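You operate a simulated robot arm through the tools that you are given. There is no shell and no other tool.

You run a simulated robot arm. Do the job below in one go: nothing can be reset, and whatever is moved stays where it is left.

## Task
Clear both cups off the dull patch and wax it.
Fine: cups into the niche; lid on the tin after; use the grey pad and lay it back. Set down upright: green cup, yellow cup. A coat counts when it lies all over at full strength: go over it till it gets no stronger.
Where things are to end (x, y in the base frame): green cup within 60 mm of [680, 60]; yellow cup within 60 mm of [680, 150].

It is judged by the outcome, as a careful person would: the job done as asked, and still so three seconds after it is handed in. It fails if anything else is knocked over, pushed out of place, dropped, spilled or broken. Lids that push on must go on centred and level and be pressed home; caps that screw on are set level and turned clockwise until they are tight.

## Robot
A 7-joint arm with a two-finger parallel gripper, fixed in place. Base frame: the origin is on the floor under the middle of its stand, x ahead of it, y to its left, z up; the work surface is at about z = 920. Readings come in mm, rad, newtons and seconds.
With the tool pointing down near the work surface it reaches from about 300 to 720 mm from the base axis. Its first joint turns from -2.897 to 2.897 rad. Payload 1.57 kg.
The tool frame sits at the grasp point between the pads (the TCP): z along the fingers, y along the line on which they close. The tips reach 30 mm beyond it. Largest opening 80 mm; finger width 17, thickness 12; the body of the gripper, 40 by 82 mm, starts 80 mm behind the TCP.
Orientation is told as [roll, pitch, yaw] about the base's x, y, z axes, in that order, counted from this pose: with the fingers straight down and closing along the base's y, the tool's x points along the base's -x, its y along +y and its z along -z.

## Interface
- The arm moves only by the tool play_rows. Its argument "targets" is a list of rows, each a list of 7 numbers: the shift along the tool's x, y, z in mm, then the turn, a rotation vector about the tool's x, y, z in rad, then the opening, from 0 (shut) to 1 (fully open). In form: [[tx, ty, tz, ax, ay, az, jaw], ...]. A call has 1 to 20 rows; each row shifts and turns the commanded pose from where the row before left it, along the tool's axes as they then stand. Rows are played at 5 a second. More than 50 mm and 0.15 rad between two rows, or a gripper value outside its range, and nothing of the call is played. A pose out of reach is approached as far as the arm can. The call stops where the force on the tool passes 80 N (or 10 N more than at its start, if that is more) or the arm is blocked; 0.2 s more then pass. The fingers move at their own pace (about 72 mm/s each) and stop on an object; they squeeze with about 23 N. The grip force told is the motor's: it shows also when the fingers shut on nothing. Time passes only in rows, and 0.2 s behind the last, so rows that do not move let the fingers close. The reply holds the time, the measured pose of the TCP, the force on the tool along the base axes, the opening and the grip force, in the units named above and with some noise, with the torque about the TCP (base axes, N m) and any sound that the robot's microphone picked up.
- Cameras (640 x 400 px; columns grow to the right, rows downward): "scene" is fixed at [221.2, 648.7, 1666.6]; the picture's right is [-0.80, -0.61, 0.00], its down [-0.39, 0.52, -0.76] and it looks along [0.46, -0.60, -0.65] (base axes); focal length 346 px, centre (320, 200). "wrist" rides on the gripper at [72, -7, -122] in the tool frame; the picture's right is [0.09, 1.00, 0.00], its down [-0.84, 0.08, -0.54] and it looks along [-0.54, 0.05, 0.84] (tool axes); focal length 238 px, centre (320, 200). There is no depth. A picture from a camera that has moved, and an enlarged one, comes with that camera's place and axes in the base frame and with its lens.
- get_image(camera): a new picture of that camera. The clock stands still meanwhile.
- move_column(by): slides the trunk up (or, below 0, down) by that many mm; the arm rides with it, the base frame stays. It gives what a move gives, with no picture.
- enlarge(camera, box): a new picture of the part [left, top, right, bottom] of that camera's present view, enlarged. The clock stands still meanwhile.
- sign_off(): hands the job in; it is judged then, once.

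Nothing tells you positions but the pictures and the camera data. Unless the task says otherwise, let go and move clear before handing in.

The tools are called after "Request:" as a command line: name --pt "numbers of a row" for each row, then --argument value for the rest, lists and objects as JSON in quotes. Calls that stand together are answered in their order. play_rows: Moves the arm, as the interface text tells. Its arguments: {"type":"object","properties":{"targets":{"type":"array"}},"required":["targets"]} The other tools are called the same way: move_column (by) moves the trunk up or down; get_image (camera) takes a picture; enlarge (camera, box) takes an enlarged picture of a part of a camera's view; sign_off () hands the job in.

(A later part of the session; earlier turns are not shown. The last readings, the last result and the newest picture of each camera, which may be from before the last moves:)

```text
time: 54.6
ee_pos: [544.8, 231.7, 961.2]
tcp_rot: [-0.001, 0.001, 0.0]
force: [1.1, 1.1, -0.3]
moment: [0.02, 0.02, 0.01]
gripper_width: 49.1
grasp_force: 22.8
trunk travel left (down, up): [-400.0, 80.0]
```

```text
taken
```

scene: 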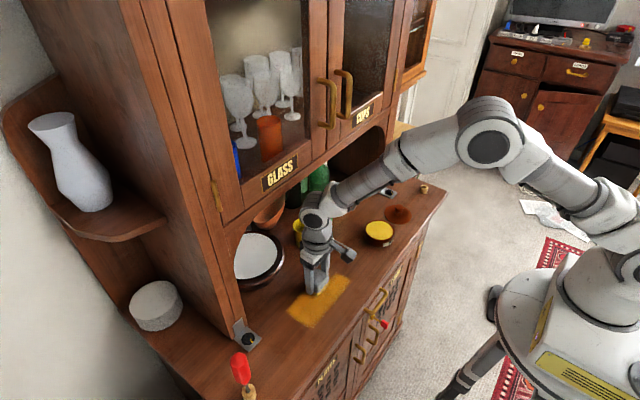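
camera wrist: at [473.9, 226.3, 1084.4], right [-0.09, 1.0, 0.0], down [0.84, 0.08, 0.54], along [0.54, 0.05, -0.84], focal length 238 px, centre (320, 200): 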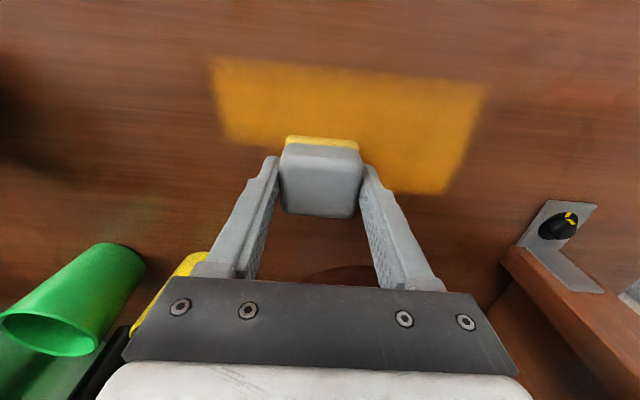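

The coat now reaches from y≈163 to ≈335, and its far edge is near x≈560. Contact has dropped off again, so I'll check how the pad sits in the fingers before going on.

Request:
enlarge --camera "scene" --box '[280, 220, 370, 330]'

Request:
enlarge --camera "wrist" --box '[220, 100, 420, 230]'

Request:
play_rows --pt "0 0 0.5 0 0 0 0" --pt "0 0 0 0 0 0 0"

Request:
play_rows --pt "0 0 0.5 0 0 0 0" --pt "0 0 0 0 0 0 0"

```text
3.64 times, centred on (325, 275) of scene
camera zoom: at [221.2, 648.7, 1666.6], right [-0.8, -0.61, 0.0], down [-0.39, 0.52, -0.76], along [0.46, -0.6, -0.65], focal length 1260 px, centre (302, -73)
```

zoom: 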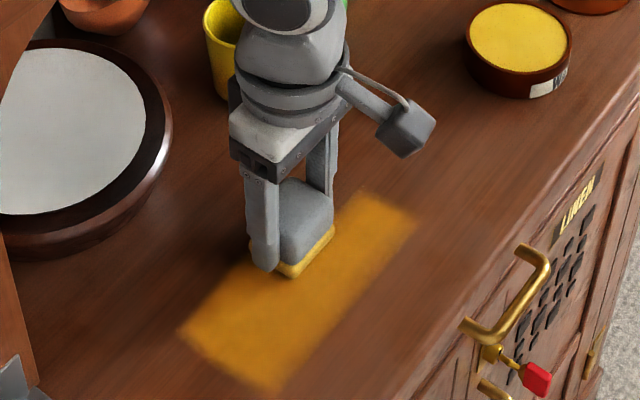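

```text
3.08 times, centred on (320, 165) of wrist
camera zoom: at [473.9, 226.3, 1084.4], right [-0.09, 1.0, 0.0], down [0.84, 0.08, 0.54], along [0.54, 0.05, -0.84], focal length 733 px, centre (320, 308)
```

zoom: 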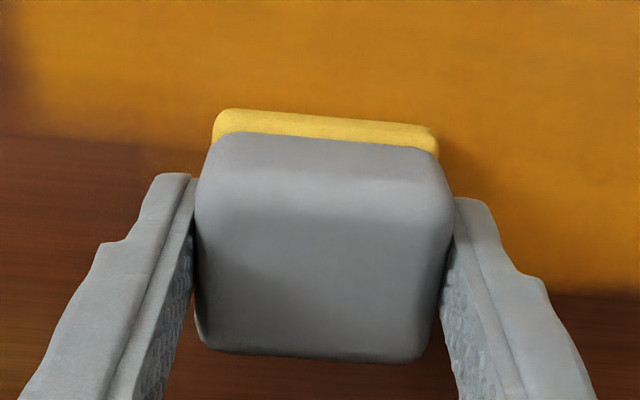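

```text
time: 55.2
ee_pos: [545.8, 235.5, 961.1]
tcp_rot: [-0.001, 0.0, 0.0]
force: [0.5, 1.1, 0.2]
moment: [0.0, 0.03, 0.03]
gripper_width: 49.1
grasp_force: 23.3
trunk travel left (down, up): [-400.0, 80.0]
```

```text
time: 55.8
ee_pos: [545.1, 234.6, 960.9]
tcp_rot: [0.0, 0.0, 0.001]
force: [-0.9, -0.2, 3.2]
moment: [-0.06, 0.04, 0.02]
gripper_width: 49.0
grasp_force: 22.9
trunk travel left (down, up): [-400.0, 80.0]
```

Request:
play_rows --pt "0 0 0.5 0 0 0 0" --pt "0 -20 0 0 0 0 0" --pt "0 -20 0 0 0 0 0" --pt "0 -20 0 0 0 0 0" --pt "0 -20 0 0 0 0 0" --pt "0 0 0 0 0 0 0"

Request:
play_rows --pt "0 20 0 0 0 0 0" --pt "0 20 0 0 0 0 0" --pt "0 20 0 0 0 0 0" --pt "0 20 0 0 0 0 0" --pt "0 20 0 0 0 0 0" --pt "0 20 0 0 0 0 0" --pt "0 20 0 0 0 0 0" --pt "0 20 0 0 0 0 0" --pt "0 0 0 0 0 0 0"

Request:
get_image --camera "wrist"

```text
time: 57.2
ee_pos: [546.0, 154.0, 961.1]
tcp_rot: [0.001, -0.002, -0.001]
force: [0.2, 8.6, 13.4]
moment: [0.24, 0.06, 0.04]
gripper_width: 49.0
grasp_force: 23.1
trunk travel left (down, up): [-400.0, 80.0]
```

```text
time: 59.2
ee_pos: [546.0, 313.5, 960.1]
tcp_rot: [0.0, 0.0, 0.0]
force: [1.0, -10.9, 17.7]
moment: [-0.37, 0.04, -0.01]
gripper_width: 49.2
grasp_force: 23.5
trunk travel left (down, up): [-400.0, 80.0]
```

```text
taken
camera wrist: at [473.9, 306.3, 1083.4], right [-0.09, 1.0, 0.0], down [0.84, 0.08, 0.54], along [0.54, 0.05, -0.84], focal length 238 px, centre (320, 200)
```

wrist: 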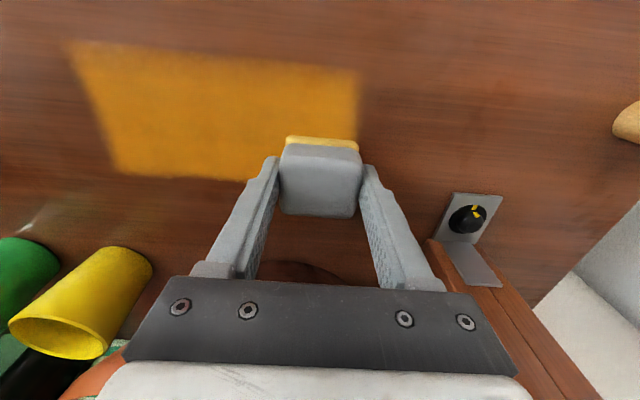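

Request:
get_image --camera "scene"

Request:
enlarge --camera "scene" --box '[220, 160, 400, 340]'

```text
taken
```

scene: 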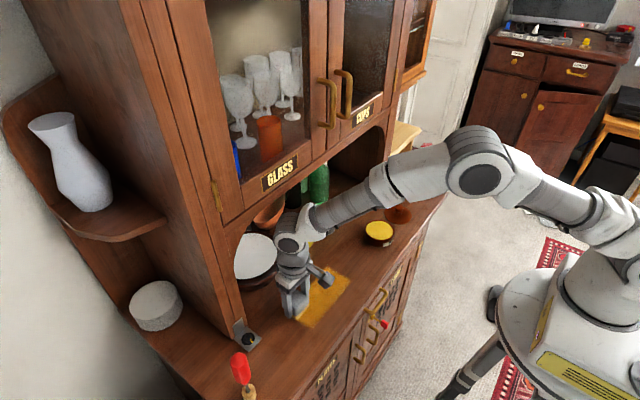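

```text
2.22 times, centred on (310, 250) of scene
camera zoom: at [221.2, 648.7, 1666.6], right [-0.8, -0.61, 0.0], down [-0.39, 0.52, -0.76], along [0.46, -0.6, -0.65], focal length 770 px, centre (342, 89)
```

zoom: 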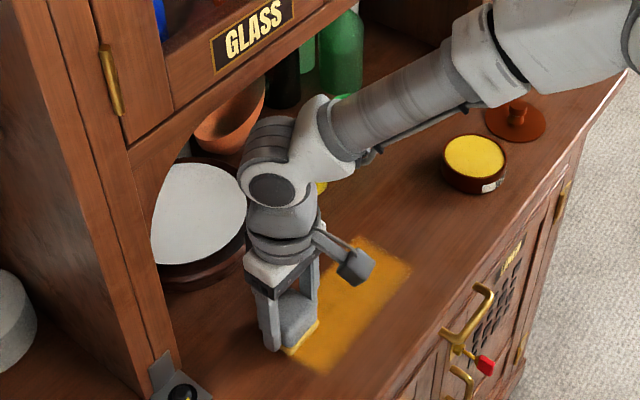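

Request:
play_rows --pt "0 0 -0.6 0 0 0 0" --pt "-10.5 0 0 0 0 0 0" --pt "0 -20 0 0 0 0 0" --pt "0 -20 0 0 0 0 0" --pt "0 -20 0 0 0 0 0" --pt "0 -20 0 0 0 0 0" --pt "0 0 0 0 0 0 0"

Request:
get_image --camera "wrist"

Request:
enlarge --camera "scene" --box '[260, 210, 400, 330]'

```text
time: 60.8
ee_pos: [555.3, 232.6, 961.9]
tcp_rot: [-0.001, 0.001, 0.0]
force: [0.1, 5.6, 7.8]
moment: [0.25, -0.09, 0.04]
gripper_width: 49.3
grasp_force: 23.6
trunk travel left (down, up): [-400.0, 80.0]
```

```text
taken
camera wrist: at [484.0, 226.7, 1083.5], right [-0.09, 1.0, 0.0], down [0.84, 0.08, 0.54], along [0.54, 0.05, -0.84], focal length 238 px, centre (320, 200)
```

wrist: 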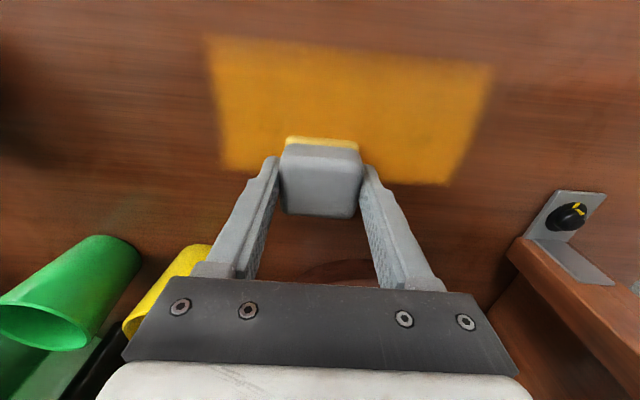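

```text
3.33 times, centred on (330, 270) of scene
camera zoom: at [221.2, 648.7, 1666.6], right [-0.8, -0.61, 0.0], down [-0.39, 0.52, -0.76], along [0.46, -0.6, -0.65], focal length 1155 px, centre (287, -33)
```

zoom: 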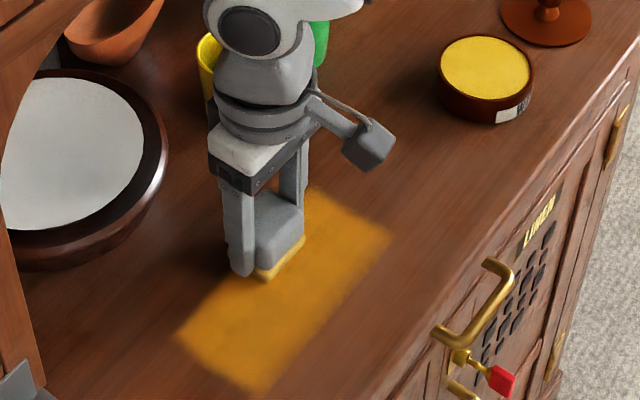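

Request:
play_rows --pt "0 -20 0 0 0 0 0" --pt "0 -20 0 0 0 0 0" --pt "0 -20 0 0 0 0 0" --pt "0 -20 0 0 0 0 0" --pt "20 0 0 0 0 0 0" --pt "20 0 0 0 0 0 0" --pt "20 0 0 0 0 0 0" --pt "17 0 0 0 0 0 0" --pt "0 0 0 0 0 0 0"

Request:
get_image --camera "wrist"

Request:
enlarge --camera "scene" --box '[260, 210, 400, 330]'

```text
time: 62.8
ee_pos: [478.7, 154.1, 961.1]
tcp_rot: [0.0, -0.001, -0.001]
force: [6.4, -1.1, 10.2]
moment: [-0.06, -0.18, 0.03]
gripper_width: 49.2
grasp_force: 23.2
trunk travel left (down, up): [-400.0, 80.0]
```

```text
taken
camera wrist: at [407.0, 147.5, 1083.3], right [-0.09, 1.0, 0.0], down [0.84, 0.08, 0.54], along [0.54, 0.05, -0.84], focal length 238 px, centre (320, 200)
```

wrist: 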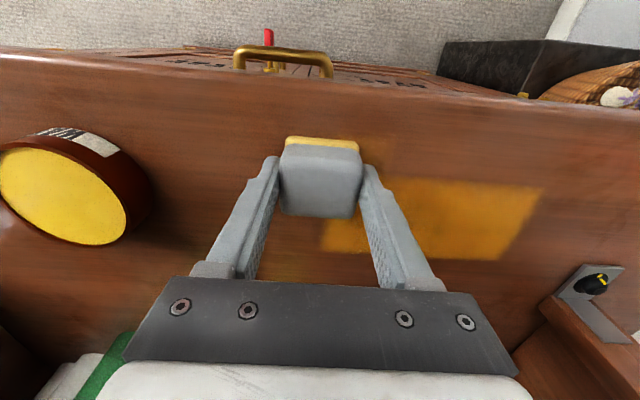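

```text
3.33 times, centred on (330, 270) of scene
camera zoom: at [221.2, 648.7, 1666.6], right [-0.8, -0.61, 0.0], down [-0.39, 0.52, -0.76], along [0.46, -0.6, -0.65], focal length 1155 px, centre (287, -33)
```

zoom: 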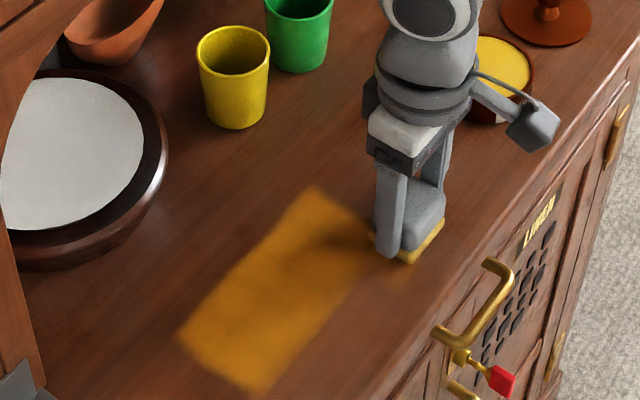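

Request:
play_rows --pt "0 20 -0.2 0 0 0 0" --pt "0 20 0 0 0 0 0" --pt "0 20 0 0 0 0 0" --pt "0 20 0 0 0 0 0" --pt "0 20 0 0 0 0 0" --pt "0 20 0 0 0 0 0" --pt "0 20 0 0 0 0 0" --pt "0 20 0 0 0 0 0" --pt "0 10 0 0 0 0 0" --pt "0 0 0 0 0 0 0"

Request:
get_image --camera "wrist"

Request:
enlarge --camera "scene" --box '[260, 210, 400, 330]'

```text
time: 65.0
ee_pos: [479.4, 323.6, 960.9]
tcp_rot: [0.003, 0.0, -0.003]
force: [1.1, -5.2, 6.8]
moment: [-0.14, 0.04, 0.01]
gripper_width: 49.2
grasp_force: 22.9
trunk travel left (down, up): [-400.0, 80.0]
```

```text
taken
camera wrist: at [407.3, 316.8, 1083.3], right [-0.09, 1.0, 0.0], down [0.84, 0.08, 0.54], along [0.54, 0.05, -0.84], focal length 238 px, centre (320, 200)
```

wrist: 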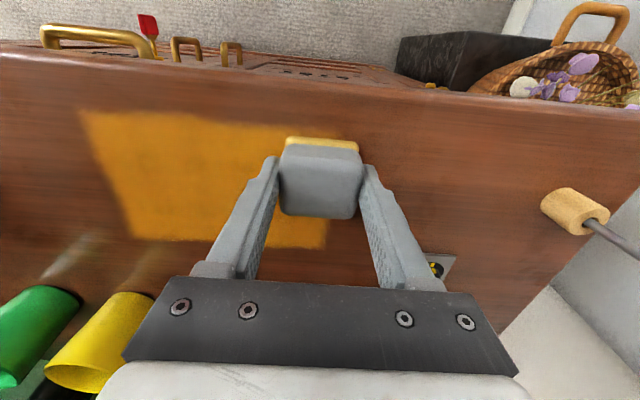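

```text
3.33 times, centred on (330, 270) of scene
camera zoom: at [221.2, 648.7, 1666.6], right [-0.8, -0.61, 0.0], down [-0.39, 0.52, -0.76], along [0.46, -0.6, -0.65], focal length 1155 px, centre (287, -33)
```

zoom: 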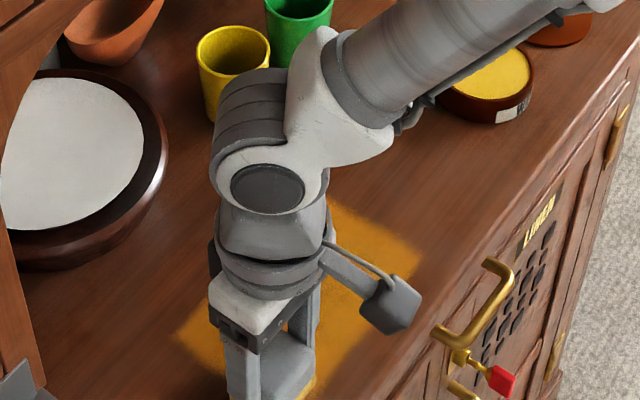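

Request:
enlarge --camera "wrist" --box '[60, 80, 400, 270]'

Request:
enlarge --camera "wrist" --box '[260, 110, 380, 190]'

```text
1.88 times, centred on (230, 175) of wrist
camera zoom: at [407.3, 316.8, 1083.3], right [-0.09, 1.0, 0.0], down [0.84, 0.08, 0.54], along [0.54, 0.05, -0.84], focal length 449 px, centre (489, 247)
```

zoom: 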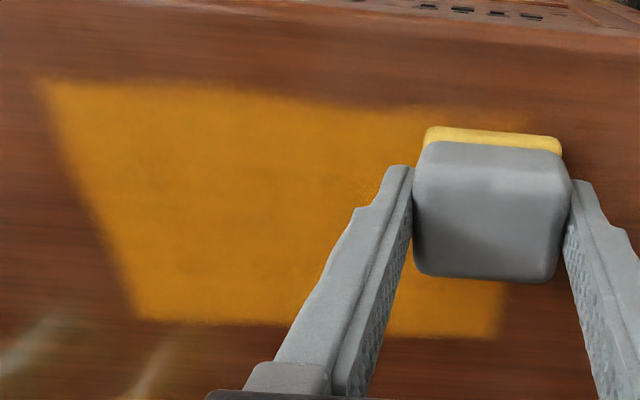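

```text
5.00 times, centred on (320, 150) of wrist
camera zoom: at [407.3, 316.8, 1083.3], right [-0.09, 1.0, 0.0], down [0.84, 0.08, 0.54], along [0.54, 0.05, -0.84], focal length 1192 px, centre (320, 450)
```

zoom: 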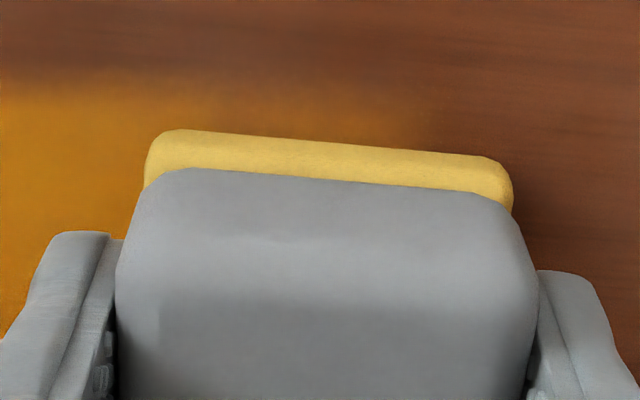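

Request:
play_rows --pt "10 0 0.2 0 0 0 0" --pt "10 0 0 0 0 0 0" --pt "0 -20 0 0 0 0 0" --pt "0 -20 0 0 0 0 0" --pt "0 -20 0 0 0 0 0" --pt "0 -20 0 0 0 0 0" --pt "0 -20 0 0 0 0 0" --pt "0 -20 0 0 0 0 0" --pt "0 -20 0 0 0 0 0" --pt "0 -20 0 0 0 0 0" --pt "0 0 0 0 0 0 0"

Request:
get_image --camera "wrist"

Request:
enlarge --camera "scene" --box '[260, 210, 400, 330]'

```text
time: 67.4
ee_pos: [459.4, 163.1, 960.0]
tcp_rot: [0.001, 0.0, -0.001]
force: [-0.4, 1.7, 4.1]
moment: [0.01, -0.05, -0.01]
gripper_width: 49.2
grasp_force: 23.0
trunk travel left (down, up): [-400.0, 80.0]
```

```text
taken
camera wrist: at [386.8, 156.3, 1083.3], right [-0.09, 1.0, 0.0], down [0.84, 0.08, 0.54], along [0.54, 0.05, -0.84], focal length 238 px, centre (320, 200)
```

wrist: 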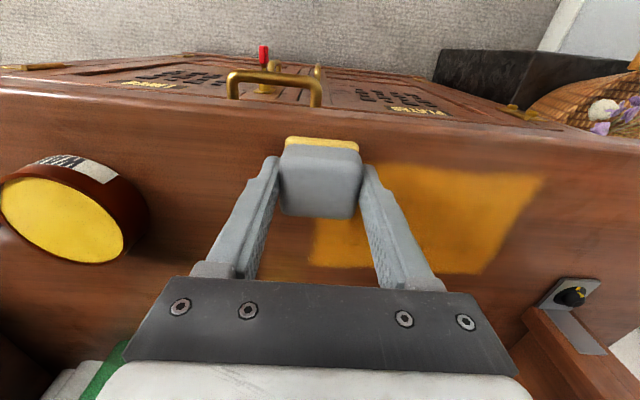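

```text
3.33 times, centred on (330, 270) of scene
camera zoom: at [221.2, 648.7, 1666.6], right [-0.8, -0.61, 0.0], down [-0.39, 0.52, -0.76], along [0.46, -0.6, -0.65], focal length 1155 px, centre (287, -33)
```

zoom: 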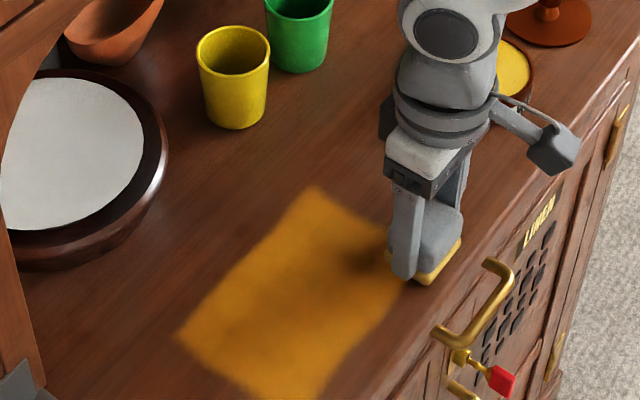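

Patch bounds are now clear: x≈454–567, y≈162–335. I'll lift and inspect the coat for evenness.

Request:
play_rows --pt "0 0 -10 0 0 0 0" --pt "0 0 -30 0 0 0 0" --pt "0 0 -40 0 0 0 0" --pt "0 -40 0 0 0 0 0" --pt "0 -40 0 0 0 0 0" --pt "0 0 0 0 0 0 0"

Request:
enlarge --camera "scene" --box '[270, 230, 390, 335]'

Request:
get_image --camera "wrist"

Request:
enlarge --camera "scene" --box '[350, 180, 440, 260]'

```text
time: 68.8
ee_pos: [459.0, 84.4, 1040.3]
tcp_rot: [-0.001, 0.001, 0.0]
force: [-0.3, 0.1, -1.6]
moment: [0.0, -0.01, -0.03]
gripper_width: 49.0
grasp_force: 23.3
trunk travel left (down, up): [-400.0, 80.0]
```

```text
3.81 times, centred on (330, 282) of scene
camera zoom: at [221.2, 648.7, 1666.6], right [-0.8, -0.61, 0.0], down [-0.39, 0.52, -0.76], along [0.46, -0.6, -0.65], focal length 1320 px, centre (282, -114)
```

zoom: 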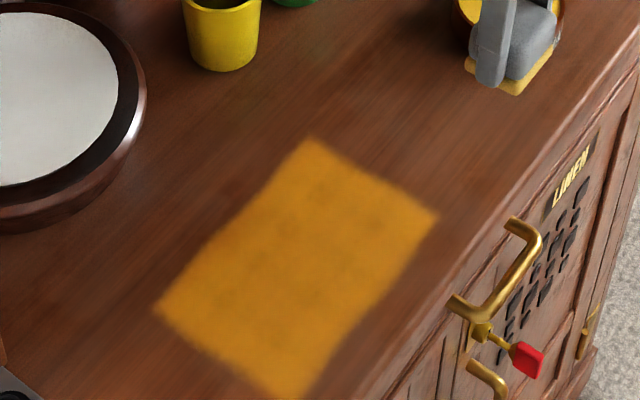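

```text
taken
camera wrist: at [387.6, 76.4, 1162.9], right [-0.09, 1.0, 0.0], down [0.84, 0.08, 0.54], along [0.54, 0.05, -0.84], focal length 238 px, centre (320, 200)
```

wrist: 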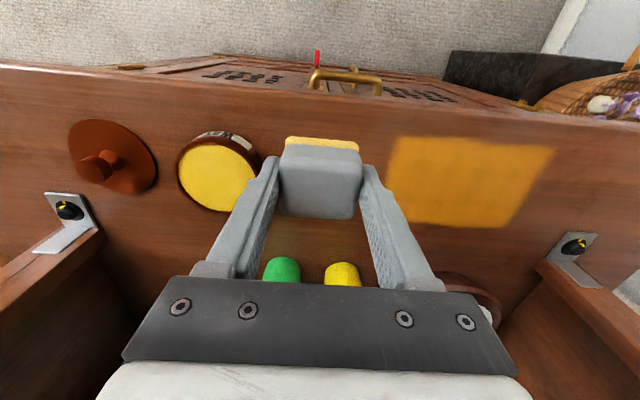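

```text
5.00 times, centred on (395, 220) of scene
camera zoom: at [221.2, 648.7, 1666.6], right [-0.8, -0.61, 0.0], down [-0.39, 0.52, -0.76], along [0.46, -0.6, -0.65], focal length 1732 px, centre (-55, 100)
```

zoom: 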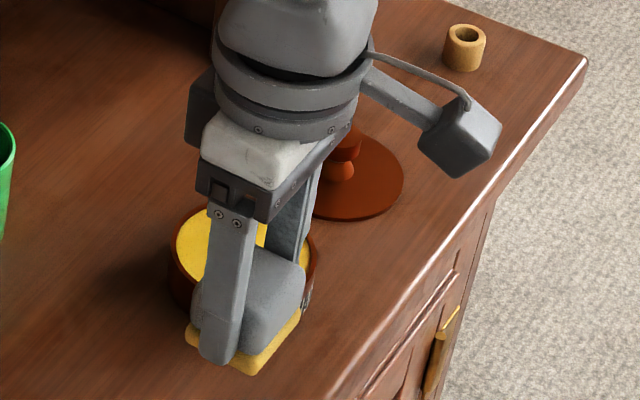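

Request:
enlarge --camera "scene" --box '[290, 255, 370, 340]'

Request:
enlarge --camera "wrist" --box '[370, 110, 580, 250]'

```text
4.71 times, centred on (330, 298) of scene
camera zoom: at [221.2, 648.7, 1666.6], right [-0.8, -0.61, 0.0], down [-0.39, 0.52, -0.76], along [0.46, -0.6, -0.65], focal length 1630 px, centre (273, -259)
```

zoom: 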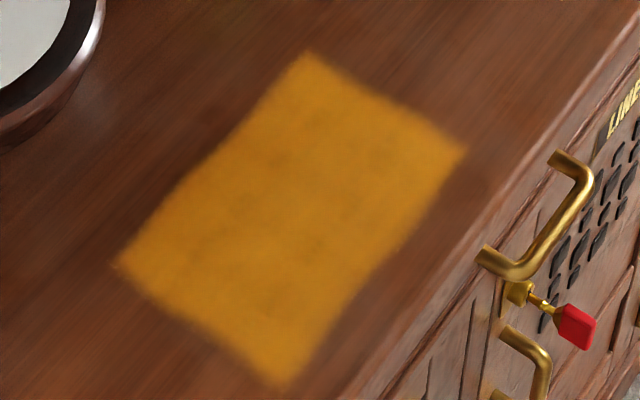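

```text
2.86 times, centred on (475, 180) of wrist
camera zoom: at [387.6, 76.4, 1162.9], right [-0.09, 1.0, 0.0], down [0.84, 0.08, 0.54], along [0.54, 0.05, -0.84], focal length 681 px, centre (-123, 257)
```

zoom: 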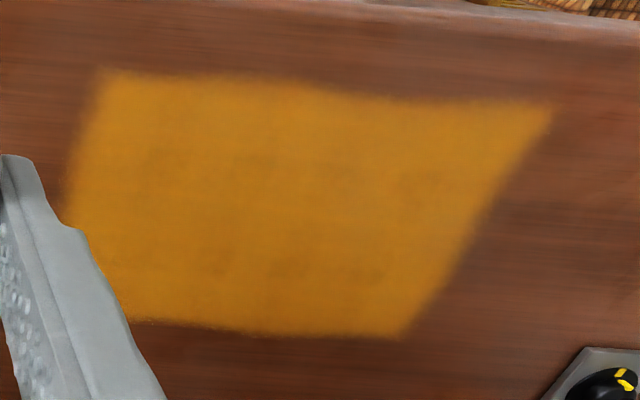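

The coat is nearly even, with a slightly weaker notch along the near edge around y 270–310. I'll reload the pad and go over the whole patch again until nothing changes.

Request:
play_rows --pt "-16.5 -33.2 0 0 0 0 0" --pt "-16.5 -33.2 0 0 0 0 0" --pt "-16.5 -33.2 0 0 0 0 0" --pt "0 0 25 0 0 0 0" --pt "0 0 20 0 0 0 0" --pt "0 0 2 0 0 0 0" --pt "0 0 1 0 0 0 0" --pt "0 0 0 0 0 0 0"

Request:
play_rows --pt "0 0 1 0 0 0 0" --pt "0 0 0 0 0 0 0"

Request:
enlarge --camera "scene" --box '[330, 190, 430, 280]'

```text
time: 70.6
ee_pos: [508.2, -15.4, 991.4]
tcp_rot: [0.001, -0.001, -0.001]
force: [-0.2, 0.1, -0.3]
moment: [-0.02, -0.02, 0.03]
gripper_width: 48.9
grasp_force: 22.6
trunk travel left (down, up): [-400.0, 80.0]
```

```text
time: 71.2
ee_pos: [508.8, -15.4, 990.7]
tcp_rot: [-0.001, 0.001, 0.0]
force: [-0.1, 0.2, 0.0]
moment: [-0.02, 0.02, -0.01]
gripper_width: 49.2
grasp_force: 23.6
trunk travel left (down, up): [-400.0, 80.0]
```

```text
4.44 times, centred on (380, 235) of scene
camera zoom: at [221.2, 648.7, 1666.6], right [-0.8, -0.61, 0.0], down [-0.39, 0.52, -0.76], along [0.46, -0.6, -0.65], focal length 1540 px, centre (53, 44)
```

zoom: 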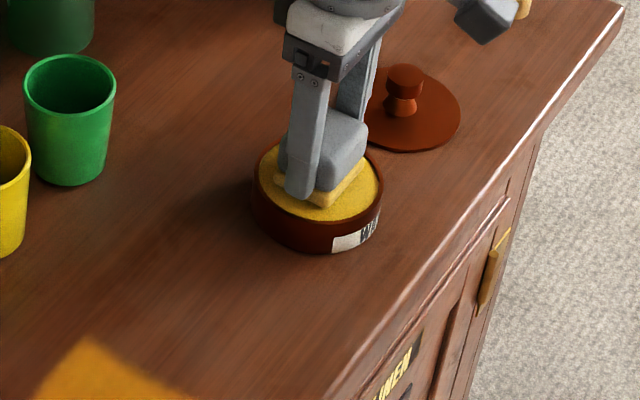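

Request:
play_rows --pt "0 0 0.8 0 0 0 0" --pt "0 0 0 0 0 0 0"

Request:
play_rows --pt "0 0 0.5 0 0 0 0" --pt "0 0 0 0 0 0 0"

```text
time: 71.8
ee_pos: [508.9, -14.9, 990.2]
tcp_rot: [0.001, -0.001, 0.0]
force: [0.1, -0.5, 1.6]
moment: [-0.03, 0.04, -0.01]
gripper_width: 49.1
grasp_force: 22.8
trunk travel left (down, up): [-400.0, 80.0]
```

```text
time: 72.4
ee_pos: [508.9, -16.1, 990.5]
tcp_rot: [0.0, 0.0, 0.001]
force: [0.1, 1.0, 6.8]
moment: [0.04, 0.05, -0.01]
gripper_width: 49.1
grasp_force: 23.4
trunk travel left (down, up): [-400.0, 80.0]
```

Request:
play_rows --pt "0 0 0 0 0 0 0" --pt "0 0 0 0 0 0 0" --pt "0 0 -10 0 0 0 0" --pt "0 0 -25 0 0 0 0" --pt "3.8 36.8 0 0 0 0 0" --pt "3.8 36.8 0 0 0 0 0" --pt "3.8 36.8 0 0 0 0 0" --pt "3.8 36.8 0 0 0 0 0" --pt "3.8 36.8 0 0 0 0 0" --pt "3.8 36.8 0 0 0 0 0" --pt "3.8 36.8 0 0 0 0 0" --pt "3.8 36.8 0 0 0 0 0" --pt "3.8 36.8 0 0 0 0 0" --pt "0 0 30 0 0 0 0" --pt "0 0 30 0 0 0 0" --pt "0 0 2 0 0 0 0" --pt "0 0 0 0 0 0 0"

Request:
play_rows --pt "0 0 1 0 0 0 0" --pt "0 0 0 0 0 0 0"

Request:
enlarge --camera "scene" --box '[260, 220, 400, 335]'

```text
time: 76.0
ee_pos: [473.6, 315.4, 964.3]
tcp_rot: [-0.002, -0.001, -0.002]
force: [-0.7, 0.0, -1.3]
moment: [0.02, -0.03, 0.05]
gripper_width: 49.1
grasp_force: 22.8
trunk travel left (down, up): [-400.0, 80.0]
```

```text
time: 76.6
ee_pos: [473.4, 317.1, 961.0]
tcp_rot: [0.0, -0.001, 0.001]
force: [-0.1, -0.2, -0.5]
moment: [0.02, -0.02, -0.03]
gripper_width: 49.4
grasp_force: 23.4
trunk travel left (down, up): [-400.0, 80.0]
```

```text
3.48 times, centred on (330, 278) of scene
camera zoom: at [221.2, 648.7, 1666.6], right [-0.8, -0.61, 0.0], down [-0.39, 0.52, -0.76], along [0.46, -0.6, -0.65], focal length 1205 px, centre (285, -70)
```

zoom: 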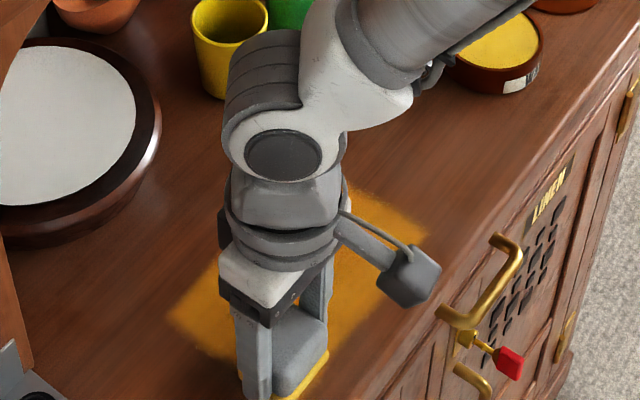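

Request:
play_rows --pt "0 0 1 0 0 0 0" --pt "0 0 0 0 0 0 0"

Request:
play_rows --pt "0 0 0.6 0 0 0 0" --pt "0 0 0 0 0 0 0"

```text
time: 77.2
ee_pos: [474.4, 316.3, 960.0]
tcp_rot: [0.0, 0.001, 0.0]
force: [0.1, 1.3, -0.7]
moment: [0.0, 0.02, 0.0]
gripper_width: 49.1
grasp_force: 23.1
trunk travel left (down, up): [-400.0, 80.0]
```

```text
time: 77.8
ee_pos: [474.4, 316.7, 960.6]
tcp_rot: [0.0, -0.001, -0.001]
force: [-1.3, -0.9, 2.4]
moment: [-0.03, 0.04, 0.01]
gripper_width: 48.9
grasp_force: 23.0
trunk travel left (down, up): [-400.0, 80.0]
```

Request:
play_rows --pt "9 4 0.4 0 0 0 0" --pt "0 -18 0 0 0 0 0" --pt "0 -18 0 0 0 0 0" --pt "0 -18 0 0 0 0 0" --pt "0 -18 0 0 0 0 0" --pt "0 -18 0 0 0 0 0" --pt "0 -18 0 0 0 0 0" --pt "0 -18 0 0 0 0 0" --pt "0 -18 0 0 0 0 0" --pt "0 0 0 0 0 0 0"

Request:
play_rows --pt "0 18 0 0 0 0 0" --pt "0 18 0 0 0 0 0" --pt "0 18 0 0 0 0 0" --pt "0 18 0 0 0 0 0" --pt "0 18 0 0 0 0 0" --pt "0 18 0 0 0 0 0" --pt "0 18 0 0 0 0 0" --pt "0 18 0 0 0 0 0" --pt "0 0 0 0 0 0 0"

Request:
get_image --camera "wrist"

```text
time: 80.0
ee_pos: [465.8, 177.3, 960.9]
tcp_rot: [0.0, 0.0, 0.0]
force: [-0.3, 6.1, 10.1]
moment: [0.19, 0.02, 0.05]
gripper_width: 49.3
grasp_force: 23.0
trunk travel left (down, up): [-400.0, 80.0]
```

```text
time: 82.0
ee_pos: [464.4, 320.9, 959.2]
tcp_rot: [0.002, 0.0, 0.001]
force: [-0.1, -4.7, 9.0]
moment: [-0.19, 0.01, 0.0]
gripper_width: 49.1
grasp_force: 23.0
trunk travel left (down, up): [-400.0, 80.0]
```

```text
taken
camera wrist: at [393.7, 313.3, 1082.9], right [-0.09, 1.0, 0.0], down [0.84, 0.08, 0.54], along [0.54, 0.05, -0.84], focal length 238 px, centre (320, 200)
```

wrist: 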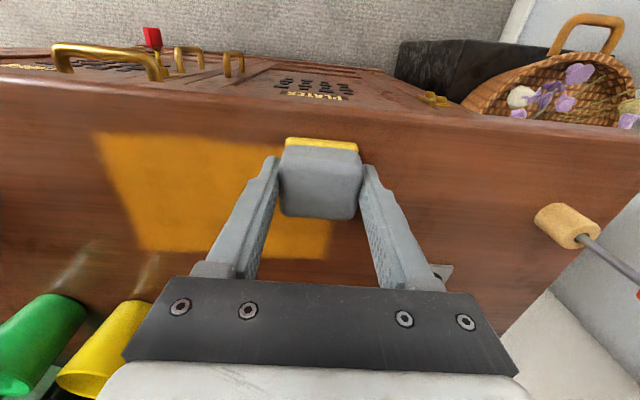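

Steady at about 9–10 N. I'll continue with overlapping rows towards the back.

Request:
play_rows --pt "-12 0 0 0 0 0 0" --pt "-12 0 0 0 0 0 0" --pt "0 -18 0 0 0 0 0" --pt "0 -18 0 0 0 0 0" --pt "0 -18 0 0 0 0 0" --pt "0 -18 0 0 0 0 0" --pt "0 -18 0 0 0 0 0" --pt "0 -18 0 0 0 0 0" --pt "0 -18 0 0 0 0 0" --pt "0 -18 0 0 0 0 0" --pt "0 0 0 0 0 0 0"

Request:
play_rows --pt "-12 0 0 0 0 0 0" --pt "-12 0 0 0 0 0 0" --pt "0 18 0 0 0 0 0" --pt "0 18 0 0 0 0 0" --pt "0 18 0 0 0 0 0" --pt "0 18 0 0 0 0 0" --pt "0 18 0 0 0 0 0" --pt "0 18 0 0 0 0 0" --pt "0 18 0 0 0 0 0" --pt "0 18 0 0 0 0 0" --pt "0 0 0 0 0 0 0"

Request:
get_image --camera "wrist"

```text
time: 84.4
ee_pos: [489.3, 176.0, 958.9]
tcp_rot: [-0.001, 0.001, 0.0]
force: [-0.6, -0.9, 1.6]
moment: [-0.03, 0.0, -0.06]
gripper_width: 49.2
grasp_force: 23.0
trunk travel left (down, up): [-400.0, 80.0]
```

```text
time: 86.8
ee_pos: [514.8, 319.7, 961.1]
tcp_rot: [-0.001, 0.002, -0.001]
force: [0.7, -2.5, 3.8]
moment: [-0.08, -0.02, -0.03]
gripper_width: 49.0
grasp_force: 23.2
trunk travel left (down, up): [-400.0, 80.0]
```

```text
taken
camera wrist: at [442.1, 312.4, 1082.9], right [-0.09, 1.0, 0.0], down [0.84, 0.08, 0.54], along [0.54, 0.05, -0.84], focal length 238 px, centre (320, 200)
```

wrist: 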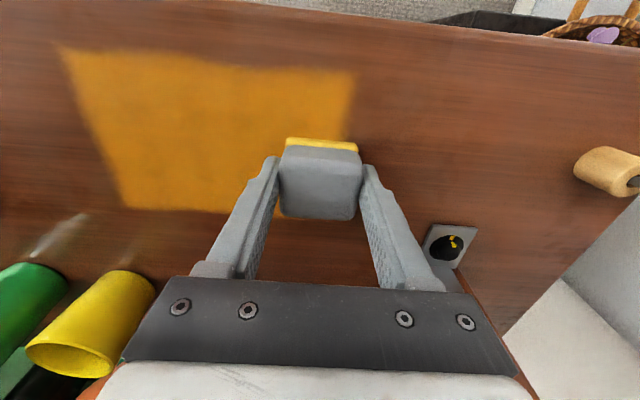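

Request:
play_rows --pt "-12 0 0.4 0 0 0 0" --pt "-12 0 0 0 0 0 0" --pt "0 -18 0 0 0 0 0" --pt "0 -18 0 0 0 0 0" --pt "0 -18 0 0 0 0 0" --pt "0 -18 0 0 0 0 0" --pt "0 -18 0 0 0 0 0" --pt "0 -18 0 0 0 0 0" --pt "0 -18 0 0 0 0 0" --pt "0 -18 0 0 0 0 0" --pt "0 0 0 0 0 0 0"

Request:
play_rows --pt "-13 0 0.2 0 0 0 0" --pt "0 18 0 0 0 0 0" --pt "0 18 0 0 0 0 0" --pt "0 18 0 0 0 0 0" --pt "0 18 0 0 0 0 0" --pt "0 18 0 0 0 0 0" --pt "0 18 0 0 0 0 0" --pt "0 18 0 0 0 0 0" --pt "0 18 0 0 0 0 0" --pt "0 0 0 0 0 0 0"

Request:
get_image --camera "wrist"

```text
time: 89.2
ee_pos: [539.1, 175.5, 960.2]
tcp_rot: [0.001, -0.001, 0.0]
force: [0.3, 0.9, 3.4]
moment: [0.08, 0.01, 0.01]
gripper_width: 49.3
grasp_force: 22.8
trunk travel left (down, up): [-400.0, 80.0]
```

```text
time: 91.4
ee_pos: [549.9, 319.9, 960.4]
tcp_rot: [0.0, -0.001, -0.002]
force: [-0.5, -5.3, 6.9]
moment: [-0.14, 0.02, -0.01]
gripper_width: 49.1
grasp_force: 23.0
trunk travel left (down, up): [-400.0, 80.0]
```

```text
taken
camera wrist: at [478.5, 312.8, 1082.7], right [-0.09, 1.0, 0.0], down [0.84, 0.08, 0.54], along [0.54, 0.05, -0.84], focal length 238 px, centre (320, 200)
```

wrist: 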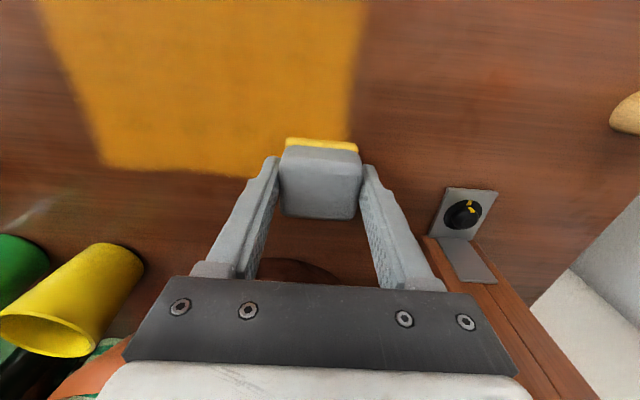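

Another full pass on the way back to the front, with slightly shifted rows.

Request:
play_rows --pt "0 -24 0 0 0 0 0" --pt "0 -24 0 0 0 0 0" --pt "0 -24 0 0 0 0 0" --pt "0 -24 0 0 0 0 0" --pt "0 -24 0 0 0 0 0" --pt "0 -24 0 0 0 0 0" --pt "12 0 0 0 0 0 0" --pt "12 0 0 0 0 0 0" --pt "0 24 0 0 0 0 0" --pt "0 24 0 0 0 0 0" --pt "0 24 0 0 0 0 0" --pt "0 24 0 0 0 0 0" --pt "0 24 0 0 0 0 0" --pt "0 24 0 0 0 0 0" --pt "0 0 0 0 0 0 0"

Request:
play_rows --pt "12 0 0.2 0 0 0 0" --pt "12 0 0 0 0 0 0" --pt "0 -24 0 0 0 0 0" --pt "0 -24 0 0 0 0 0" --pt "0 -24 0 0 0 0 0" --pt "0 -24 0 0 0 0 0" --pt "0 -24 0 0 0 0 0" --pt "0 -24 0 0 0 0 0" --pt "0 0 0 0 0 0 0"

```text
time: 94.6
ee_pos: [526.1, 319.8, 959.2]
tcp_rot: [0.001, -0.003, 0.0]
force: [-1.0, -9.2, 13.8]
moment: [-0.36, 0.03, -0.03]
gripper_width: 48.8
grasp_force: 23.1
trunk travel left (down, up): [-400.0, 80.0]
```

```text
time: 96.6
ee_pos: [502.4, 177.0, 958.9]
tcp_rot: [-0.001, -0.001, 0.0]
force: [0.0, 7.4, 11.8]
moment: [0.28, 0.0, 0.04]
gripper_width: 49.0
grasp_force: 23.2
trunk travel left (down, up): [-400.0, 80.0]
```

Request:
play_rows --pt "12 0 -0.3 0 0 0 0" --pt "12 0 0 0 0 0 0" --pt "0 24 0 0 0 0 0" --pt "0 24 0 0 0 0 0" --pt "0 24 0 0 0 0 0" --pt "0 24 0 0 0 0 0" --pt "0 24 0 0 0 0 0" --pt "0 24 0 0 0 0 0" --pt "0 0 0 0 0 0 0"

Request:
play_rows --pt "12 0 0.1 0 0 0 0" --pt "0 -24 0 0 0 0 0" --pt "0 -24 0 0 0 0 0" --pt "0 -24 0 0 0 0 0" --pt "0 -24 0 0 0 0 0" --pt "0 -24 0 0 0 0 0" --pt "0 -24 0 0 0 0 0" --pt "0 0 0 0 0 0 0"

Request:
get_image --camera "wrist"

```text
time: 98.6
ee_pos: [477.3, 320.4, 959.0]
tcp_rot: [-0.002, 0.0, -0.001]
force: [-0.7, -4.8, 6.4]
moment: [-0.15, 0.0, 0.0]
gripper_width: 49.1
grasp_force: 23.1
trunk travel left (down, up): [-400.0, 80.0]
```

```text
time: 100.4
ee_pos: [467.0, 175.5, 959.7]
tcp_rot: [-0.001, -0.001, 0.001]
force: [-0.1, 0.0, 2.3]
moment: [0.0, 0.06, 0.0]
gripper_width: 49.1
grasp_force: 23.5
trunk travel left (down, up): [-400.0, 80.0]
```

```text
taken
camera wrist: at [395.2, 168.8, 1082.3], right [-0.09, 1.0, 0.0], down [0.84, 0.08, 0.54], along [0.54, 0.05, -0.84], focal length 238 px, centre (320, 200)
```

wrist: 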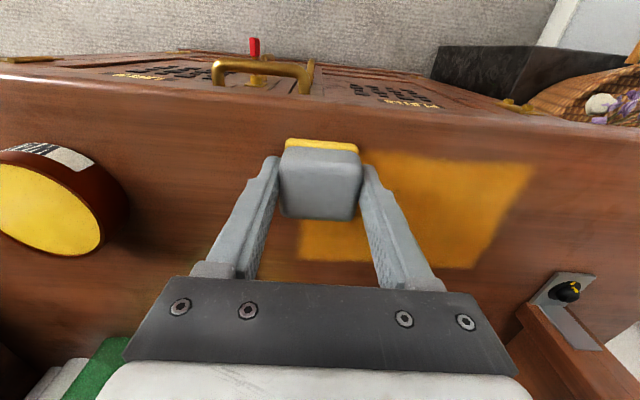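

I'll lift away and inspect the coat again.

Request:
play_rows --pt "0 0 -10 0 0 0 0" --pt "0 0 -30 0 0 0 0" --pt "0 0 -40 0 0 0 0" --pt "0 -45 0 0 0 0 0" --pt "0 -45 0 0 0 0 0" --pt "0 0 0 0 0 0 0"

Request:
enlarge --camera "scene" --box '[290, 255, 370, 340]'

Request:
enlarge --camera "wrist" --box '[370, 110, 580, 250]'

Request:
enlarge --camera "scene" --box '[340, 180, 440, 270]'

```text
time: 101.8
ee_pos: [465.0, 85.6, 1039.9]
tcp_rot: [0.002, 0.001, -0.001]
force: [0.7, -0.4, -1.9]
moment: [-0.02, 0.0, 0.01]
gripper_width: 49.0
grasp_force: 22.8
trunk travel left (down, up): [-400.0, 80.0]
```

```text
4.71 times, centred on (330, 298) of scene
camera zoom: at [221.2, 648.7, 1666.6], right [-0.8, -0.61, 0.0], down [-0.39, 0.52, -0.76], along [0.46, -0.6, -0.65], focal length 1630 px, centre (273, -259)
```

zoom: 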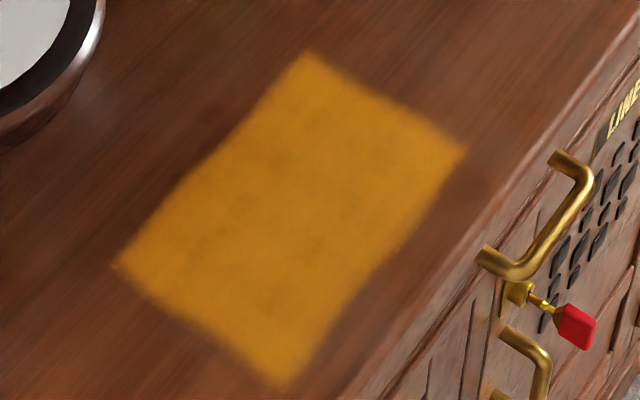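

```text
2.86 times, centred on (475, 180) of wrist
camera zoom: at [393.9, 78.8, 1162.9], right [-0.09, 1.0, 0.0], down [0.84, 0.08, 0.54], along [0.54, 0.05, -0.84], focal length 681 px, centre (-123, 257)
```

zoom: 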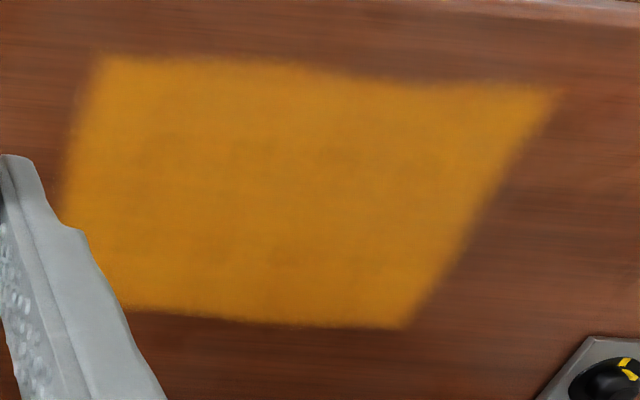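

```text
4.44 times, centred on (390, 225) of scene
camera zoom: at [221.2, 648.7, 1666.6], right [-0.8, -0.61, 0.0], down [-0.39, 0.52, -0.76], along [0.46, -0.6, -0.65], focal length 1540 px, centre (9, 89)
```

zoom: 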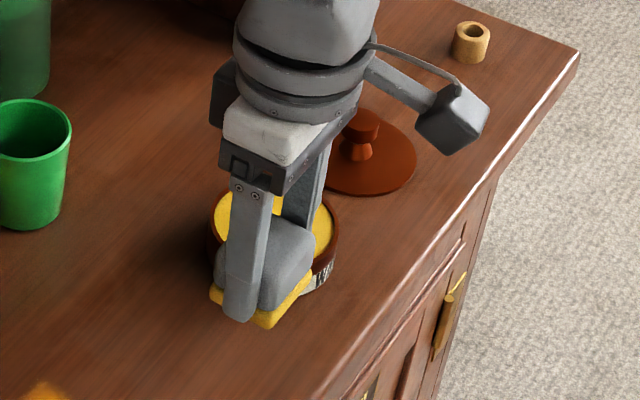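

The outline and colour look the same as before this second pass. To be sure it is at full strength, I'll make one more crosswise pass (strokes along x) and compare.

Request:
play_rows --pt "0 47 0 0 0 0 0" --pt "0 47 0 0 0 0 0" --pt "0 0 40 0 0 0 0" --pt "0 0 36 0 0 0 0" --pt "0 0 2.5 0 0 0 0" --pt "0 0 0 0 0 0 0"

Request:
play_rows --pt "0 0 0.8 0 0 0 0" --pt "0 0 0 0 0 0 0"

Request:
play_rows --pt "0 0 0.6 0 0 0 0" --pt "0 0 0 0 0 0 0"

```text
time: 103.2
ee_pos: [465.9, 180.1, 961.9]
tcp_rot: [-0.001, -0.001, 0.001]
force: [0.5, 0.4, -0.6]
moment: [0.03, 0.01, -0.03]
gripper_width: 49.3
grasp_force: 22.5
trunk travel left (down, up): [-400.0, 80.0]
```

```text
time: 103.8
ee_pos: [466.2, 180.4, 961.1]
tcp_rot: [-0.001, 0.001, -0.001]
force: [-0.3, 0.2, -0.7]
moment: [0.01, 0.05, 0.01]
gripper_width: 49.0
grasp_force: 23.1
trunk travel left (down, up): [-400.0, 80.0]
```

```text
time: 104.4
ee_pos: [467.1, 179.7, 959.9]
tcp_rot: [0.0, -0.001, 0.002]
force: [-0.3, 0.1, -0.1]
moment: [0.03, 0.01, 0.01]
gripper_width: 49.2
grasp_force: 23.2
trunk travel left (down, up): [-400.0, 80.0]
```

Request:
play_rows --pt "0 0 0.5 0 0 0 0" --pt "0 0 0 0 0 0 0"

Request:
play_rows --pt "0 0 0.5 0 0 0 0" --pt "0 0 0 0 0 0 0"

```text
time: 105.0
ee_pos: [466.1, 179.9, 959.6]
tcp_rot: [0.0, 0.0, -0.001]
force: [-1.0, 0.1, 3.1]
moment: [-0.03, 0.04, 0.03]
gripper_width: 49.1
grasp_force: 23.6
trunk travel left (down, up): [-400.0, 80.0]
```

```text
time: 105.6
ee_pos: [466.0, 179.6, 958.9]
tcp_rot: [0.001, -0.002, 0.001]
force: [-0.6, -0.1, 10.7]
moment: [-0.02, 0.05, -0.01]
gripper_width: 49.0
grasp_force: 22.9
trunk travel left (down, up): [-400.0, 80.0]
```

Request:
play_rows --pt "-21 -4 -0.3 0 0 0 0" --pt "-21 0 0 0 0 0 0" --pt "-21 0 0 0 0 0 0" --pt "-21 0 0 0 0 0 0" --pt "0 25 0 0 0 0 0" --pt "21 0 0 0 0 0 0" --pt "21 0 0 0 0 0 0" --pt "21 0 0 0 0 0 0" --pt "21 0 0 0 0 0 0" --pt "0 0 0 0 0 0 0"

Request:
play_rows --pt "0 25 0.1 0 0 0 0" --pt "-21 0 0 0 0 0 0" --pt "-21 0 0 0 0 0 0" --pt "-21 0 0 0 0 0 0" --pt "-21 0 0 0 0 0 0" --pt "0 25 0 0 0 0 0" --pt "21 0 0 0 0 0 0" --pt "21 0 0 0 0 0 0" --pt "21 0 0 0 0 0 0" --pt "21 0 0 0 0 0 0" --pt "0 0 0 0 0 0 0"

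Request:
play_rows --pt "0 25 0.1 0 0 0 0" --pt "-21 0 0 0 0 0 0" --pt "-21 0 0 0 0 0 0" --pt "-21 0 0 0 0 0 0" --pt "-21 0 0 0 0 0 0" --pt "0 25 0 0 0 0 0" --pt "0 23 0 0 0 0 0" --pt "21 0 0 0 0 0 0" --pt "21 0 0 0 0 0 0" --pt "21 0 0 0 0 0 0" --pt "21 0 0 0 0 0 0" --pt "0 0 0 0 0 0 0"

Request:
get_image --camera "wrist"

```text
time: 107.8
ee_pos: [465.3, 200.8, 959.3]
tcp_rot: [0.001, -0.002, 0.0]
force: [1.0, -0.4, 4.3]
moment: [-0.03, -0.06, -0.02]
gripper_width: 48.9
grasp_force: 23.1
trunk travel left (down, up): [-400.0, 80.0]
```

```text
time: 110.2
ee_pos: [467.9, 250.4, 958.7]
tcp_rot: [0.004, -0.003, -0.001]
force: [9.6, 0.5, 15.4]
moment: [-0.06, -0.19, 0.03]
gripper_width: 49.4
grasp_force: 23.0
trunk travel left (down, up): [-400.0, 80.0]
```

```text
time: 112.8
ee_pos: [464.1, 325.3, 958.4]
tcp_rot: [0.0, 0.0, 0.001]
force: [1.3, 0.3, 5.1]
moment: [0.05, -0.13, -0.03]
gripper_width: 49.0
grasp_force: 23.1
trunk travel left (down, up): [-400.0, 80.0]
```

```text
taken
camera wrist: at [393.8, 317.4, 1081.8], right [-0.09, 1.0, 0.0], down [0.84, 0.08, 0.54], along [0.54, 0.05, -0.84], focal length 238 px, centre (320, 200)
```

wrist: 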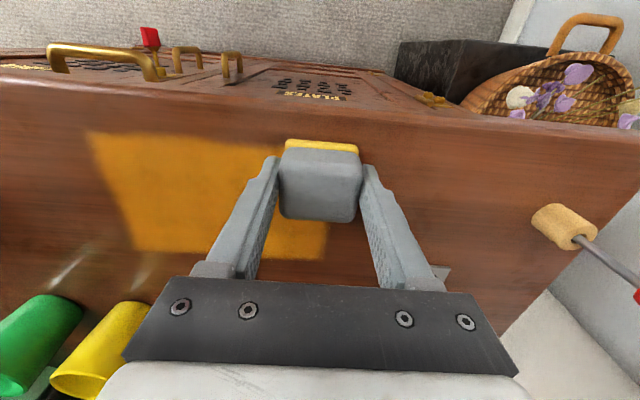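

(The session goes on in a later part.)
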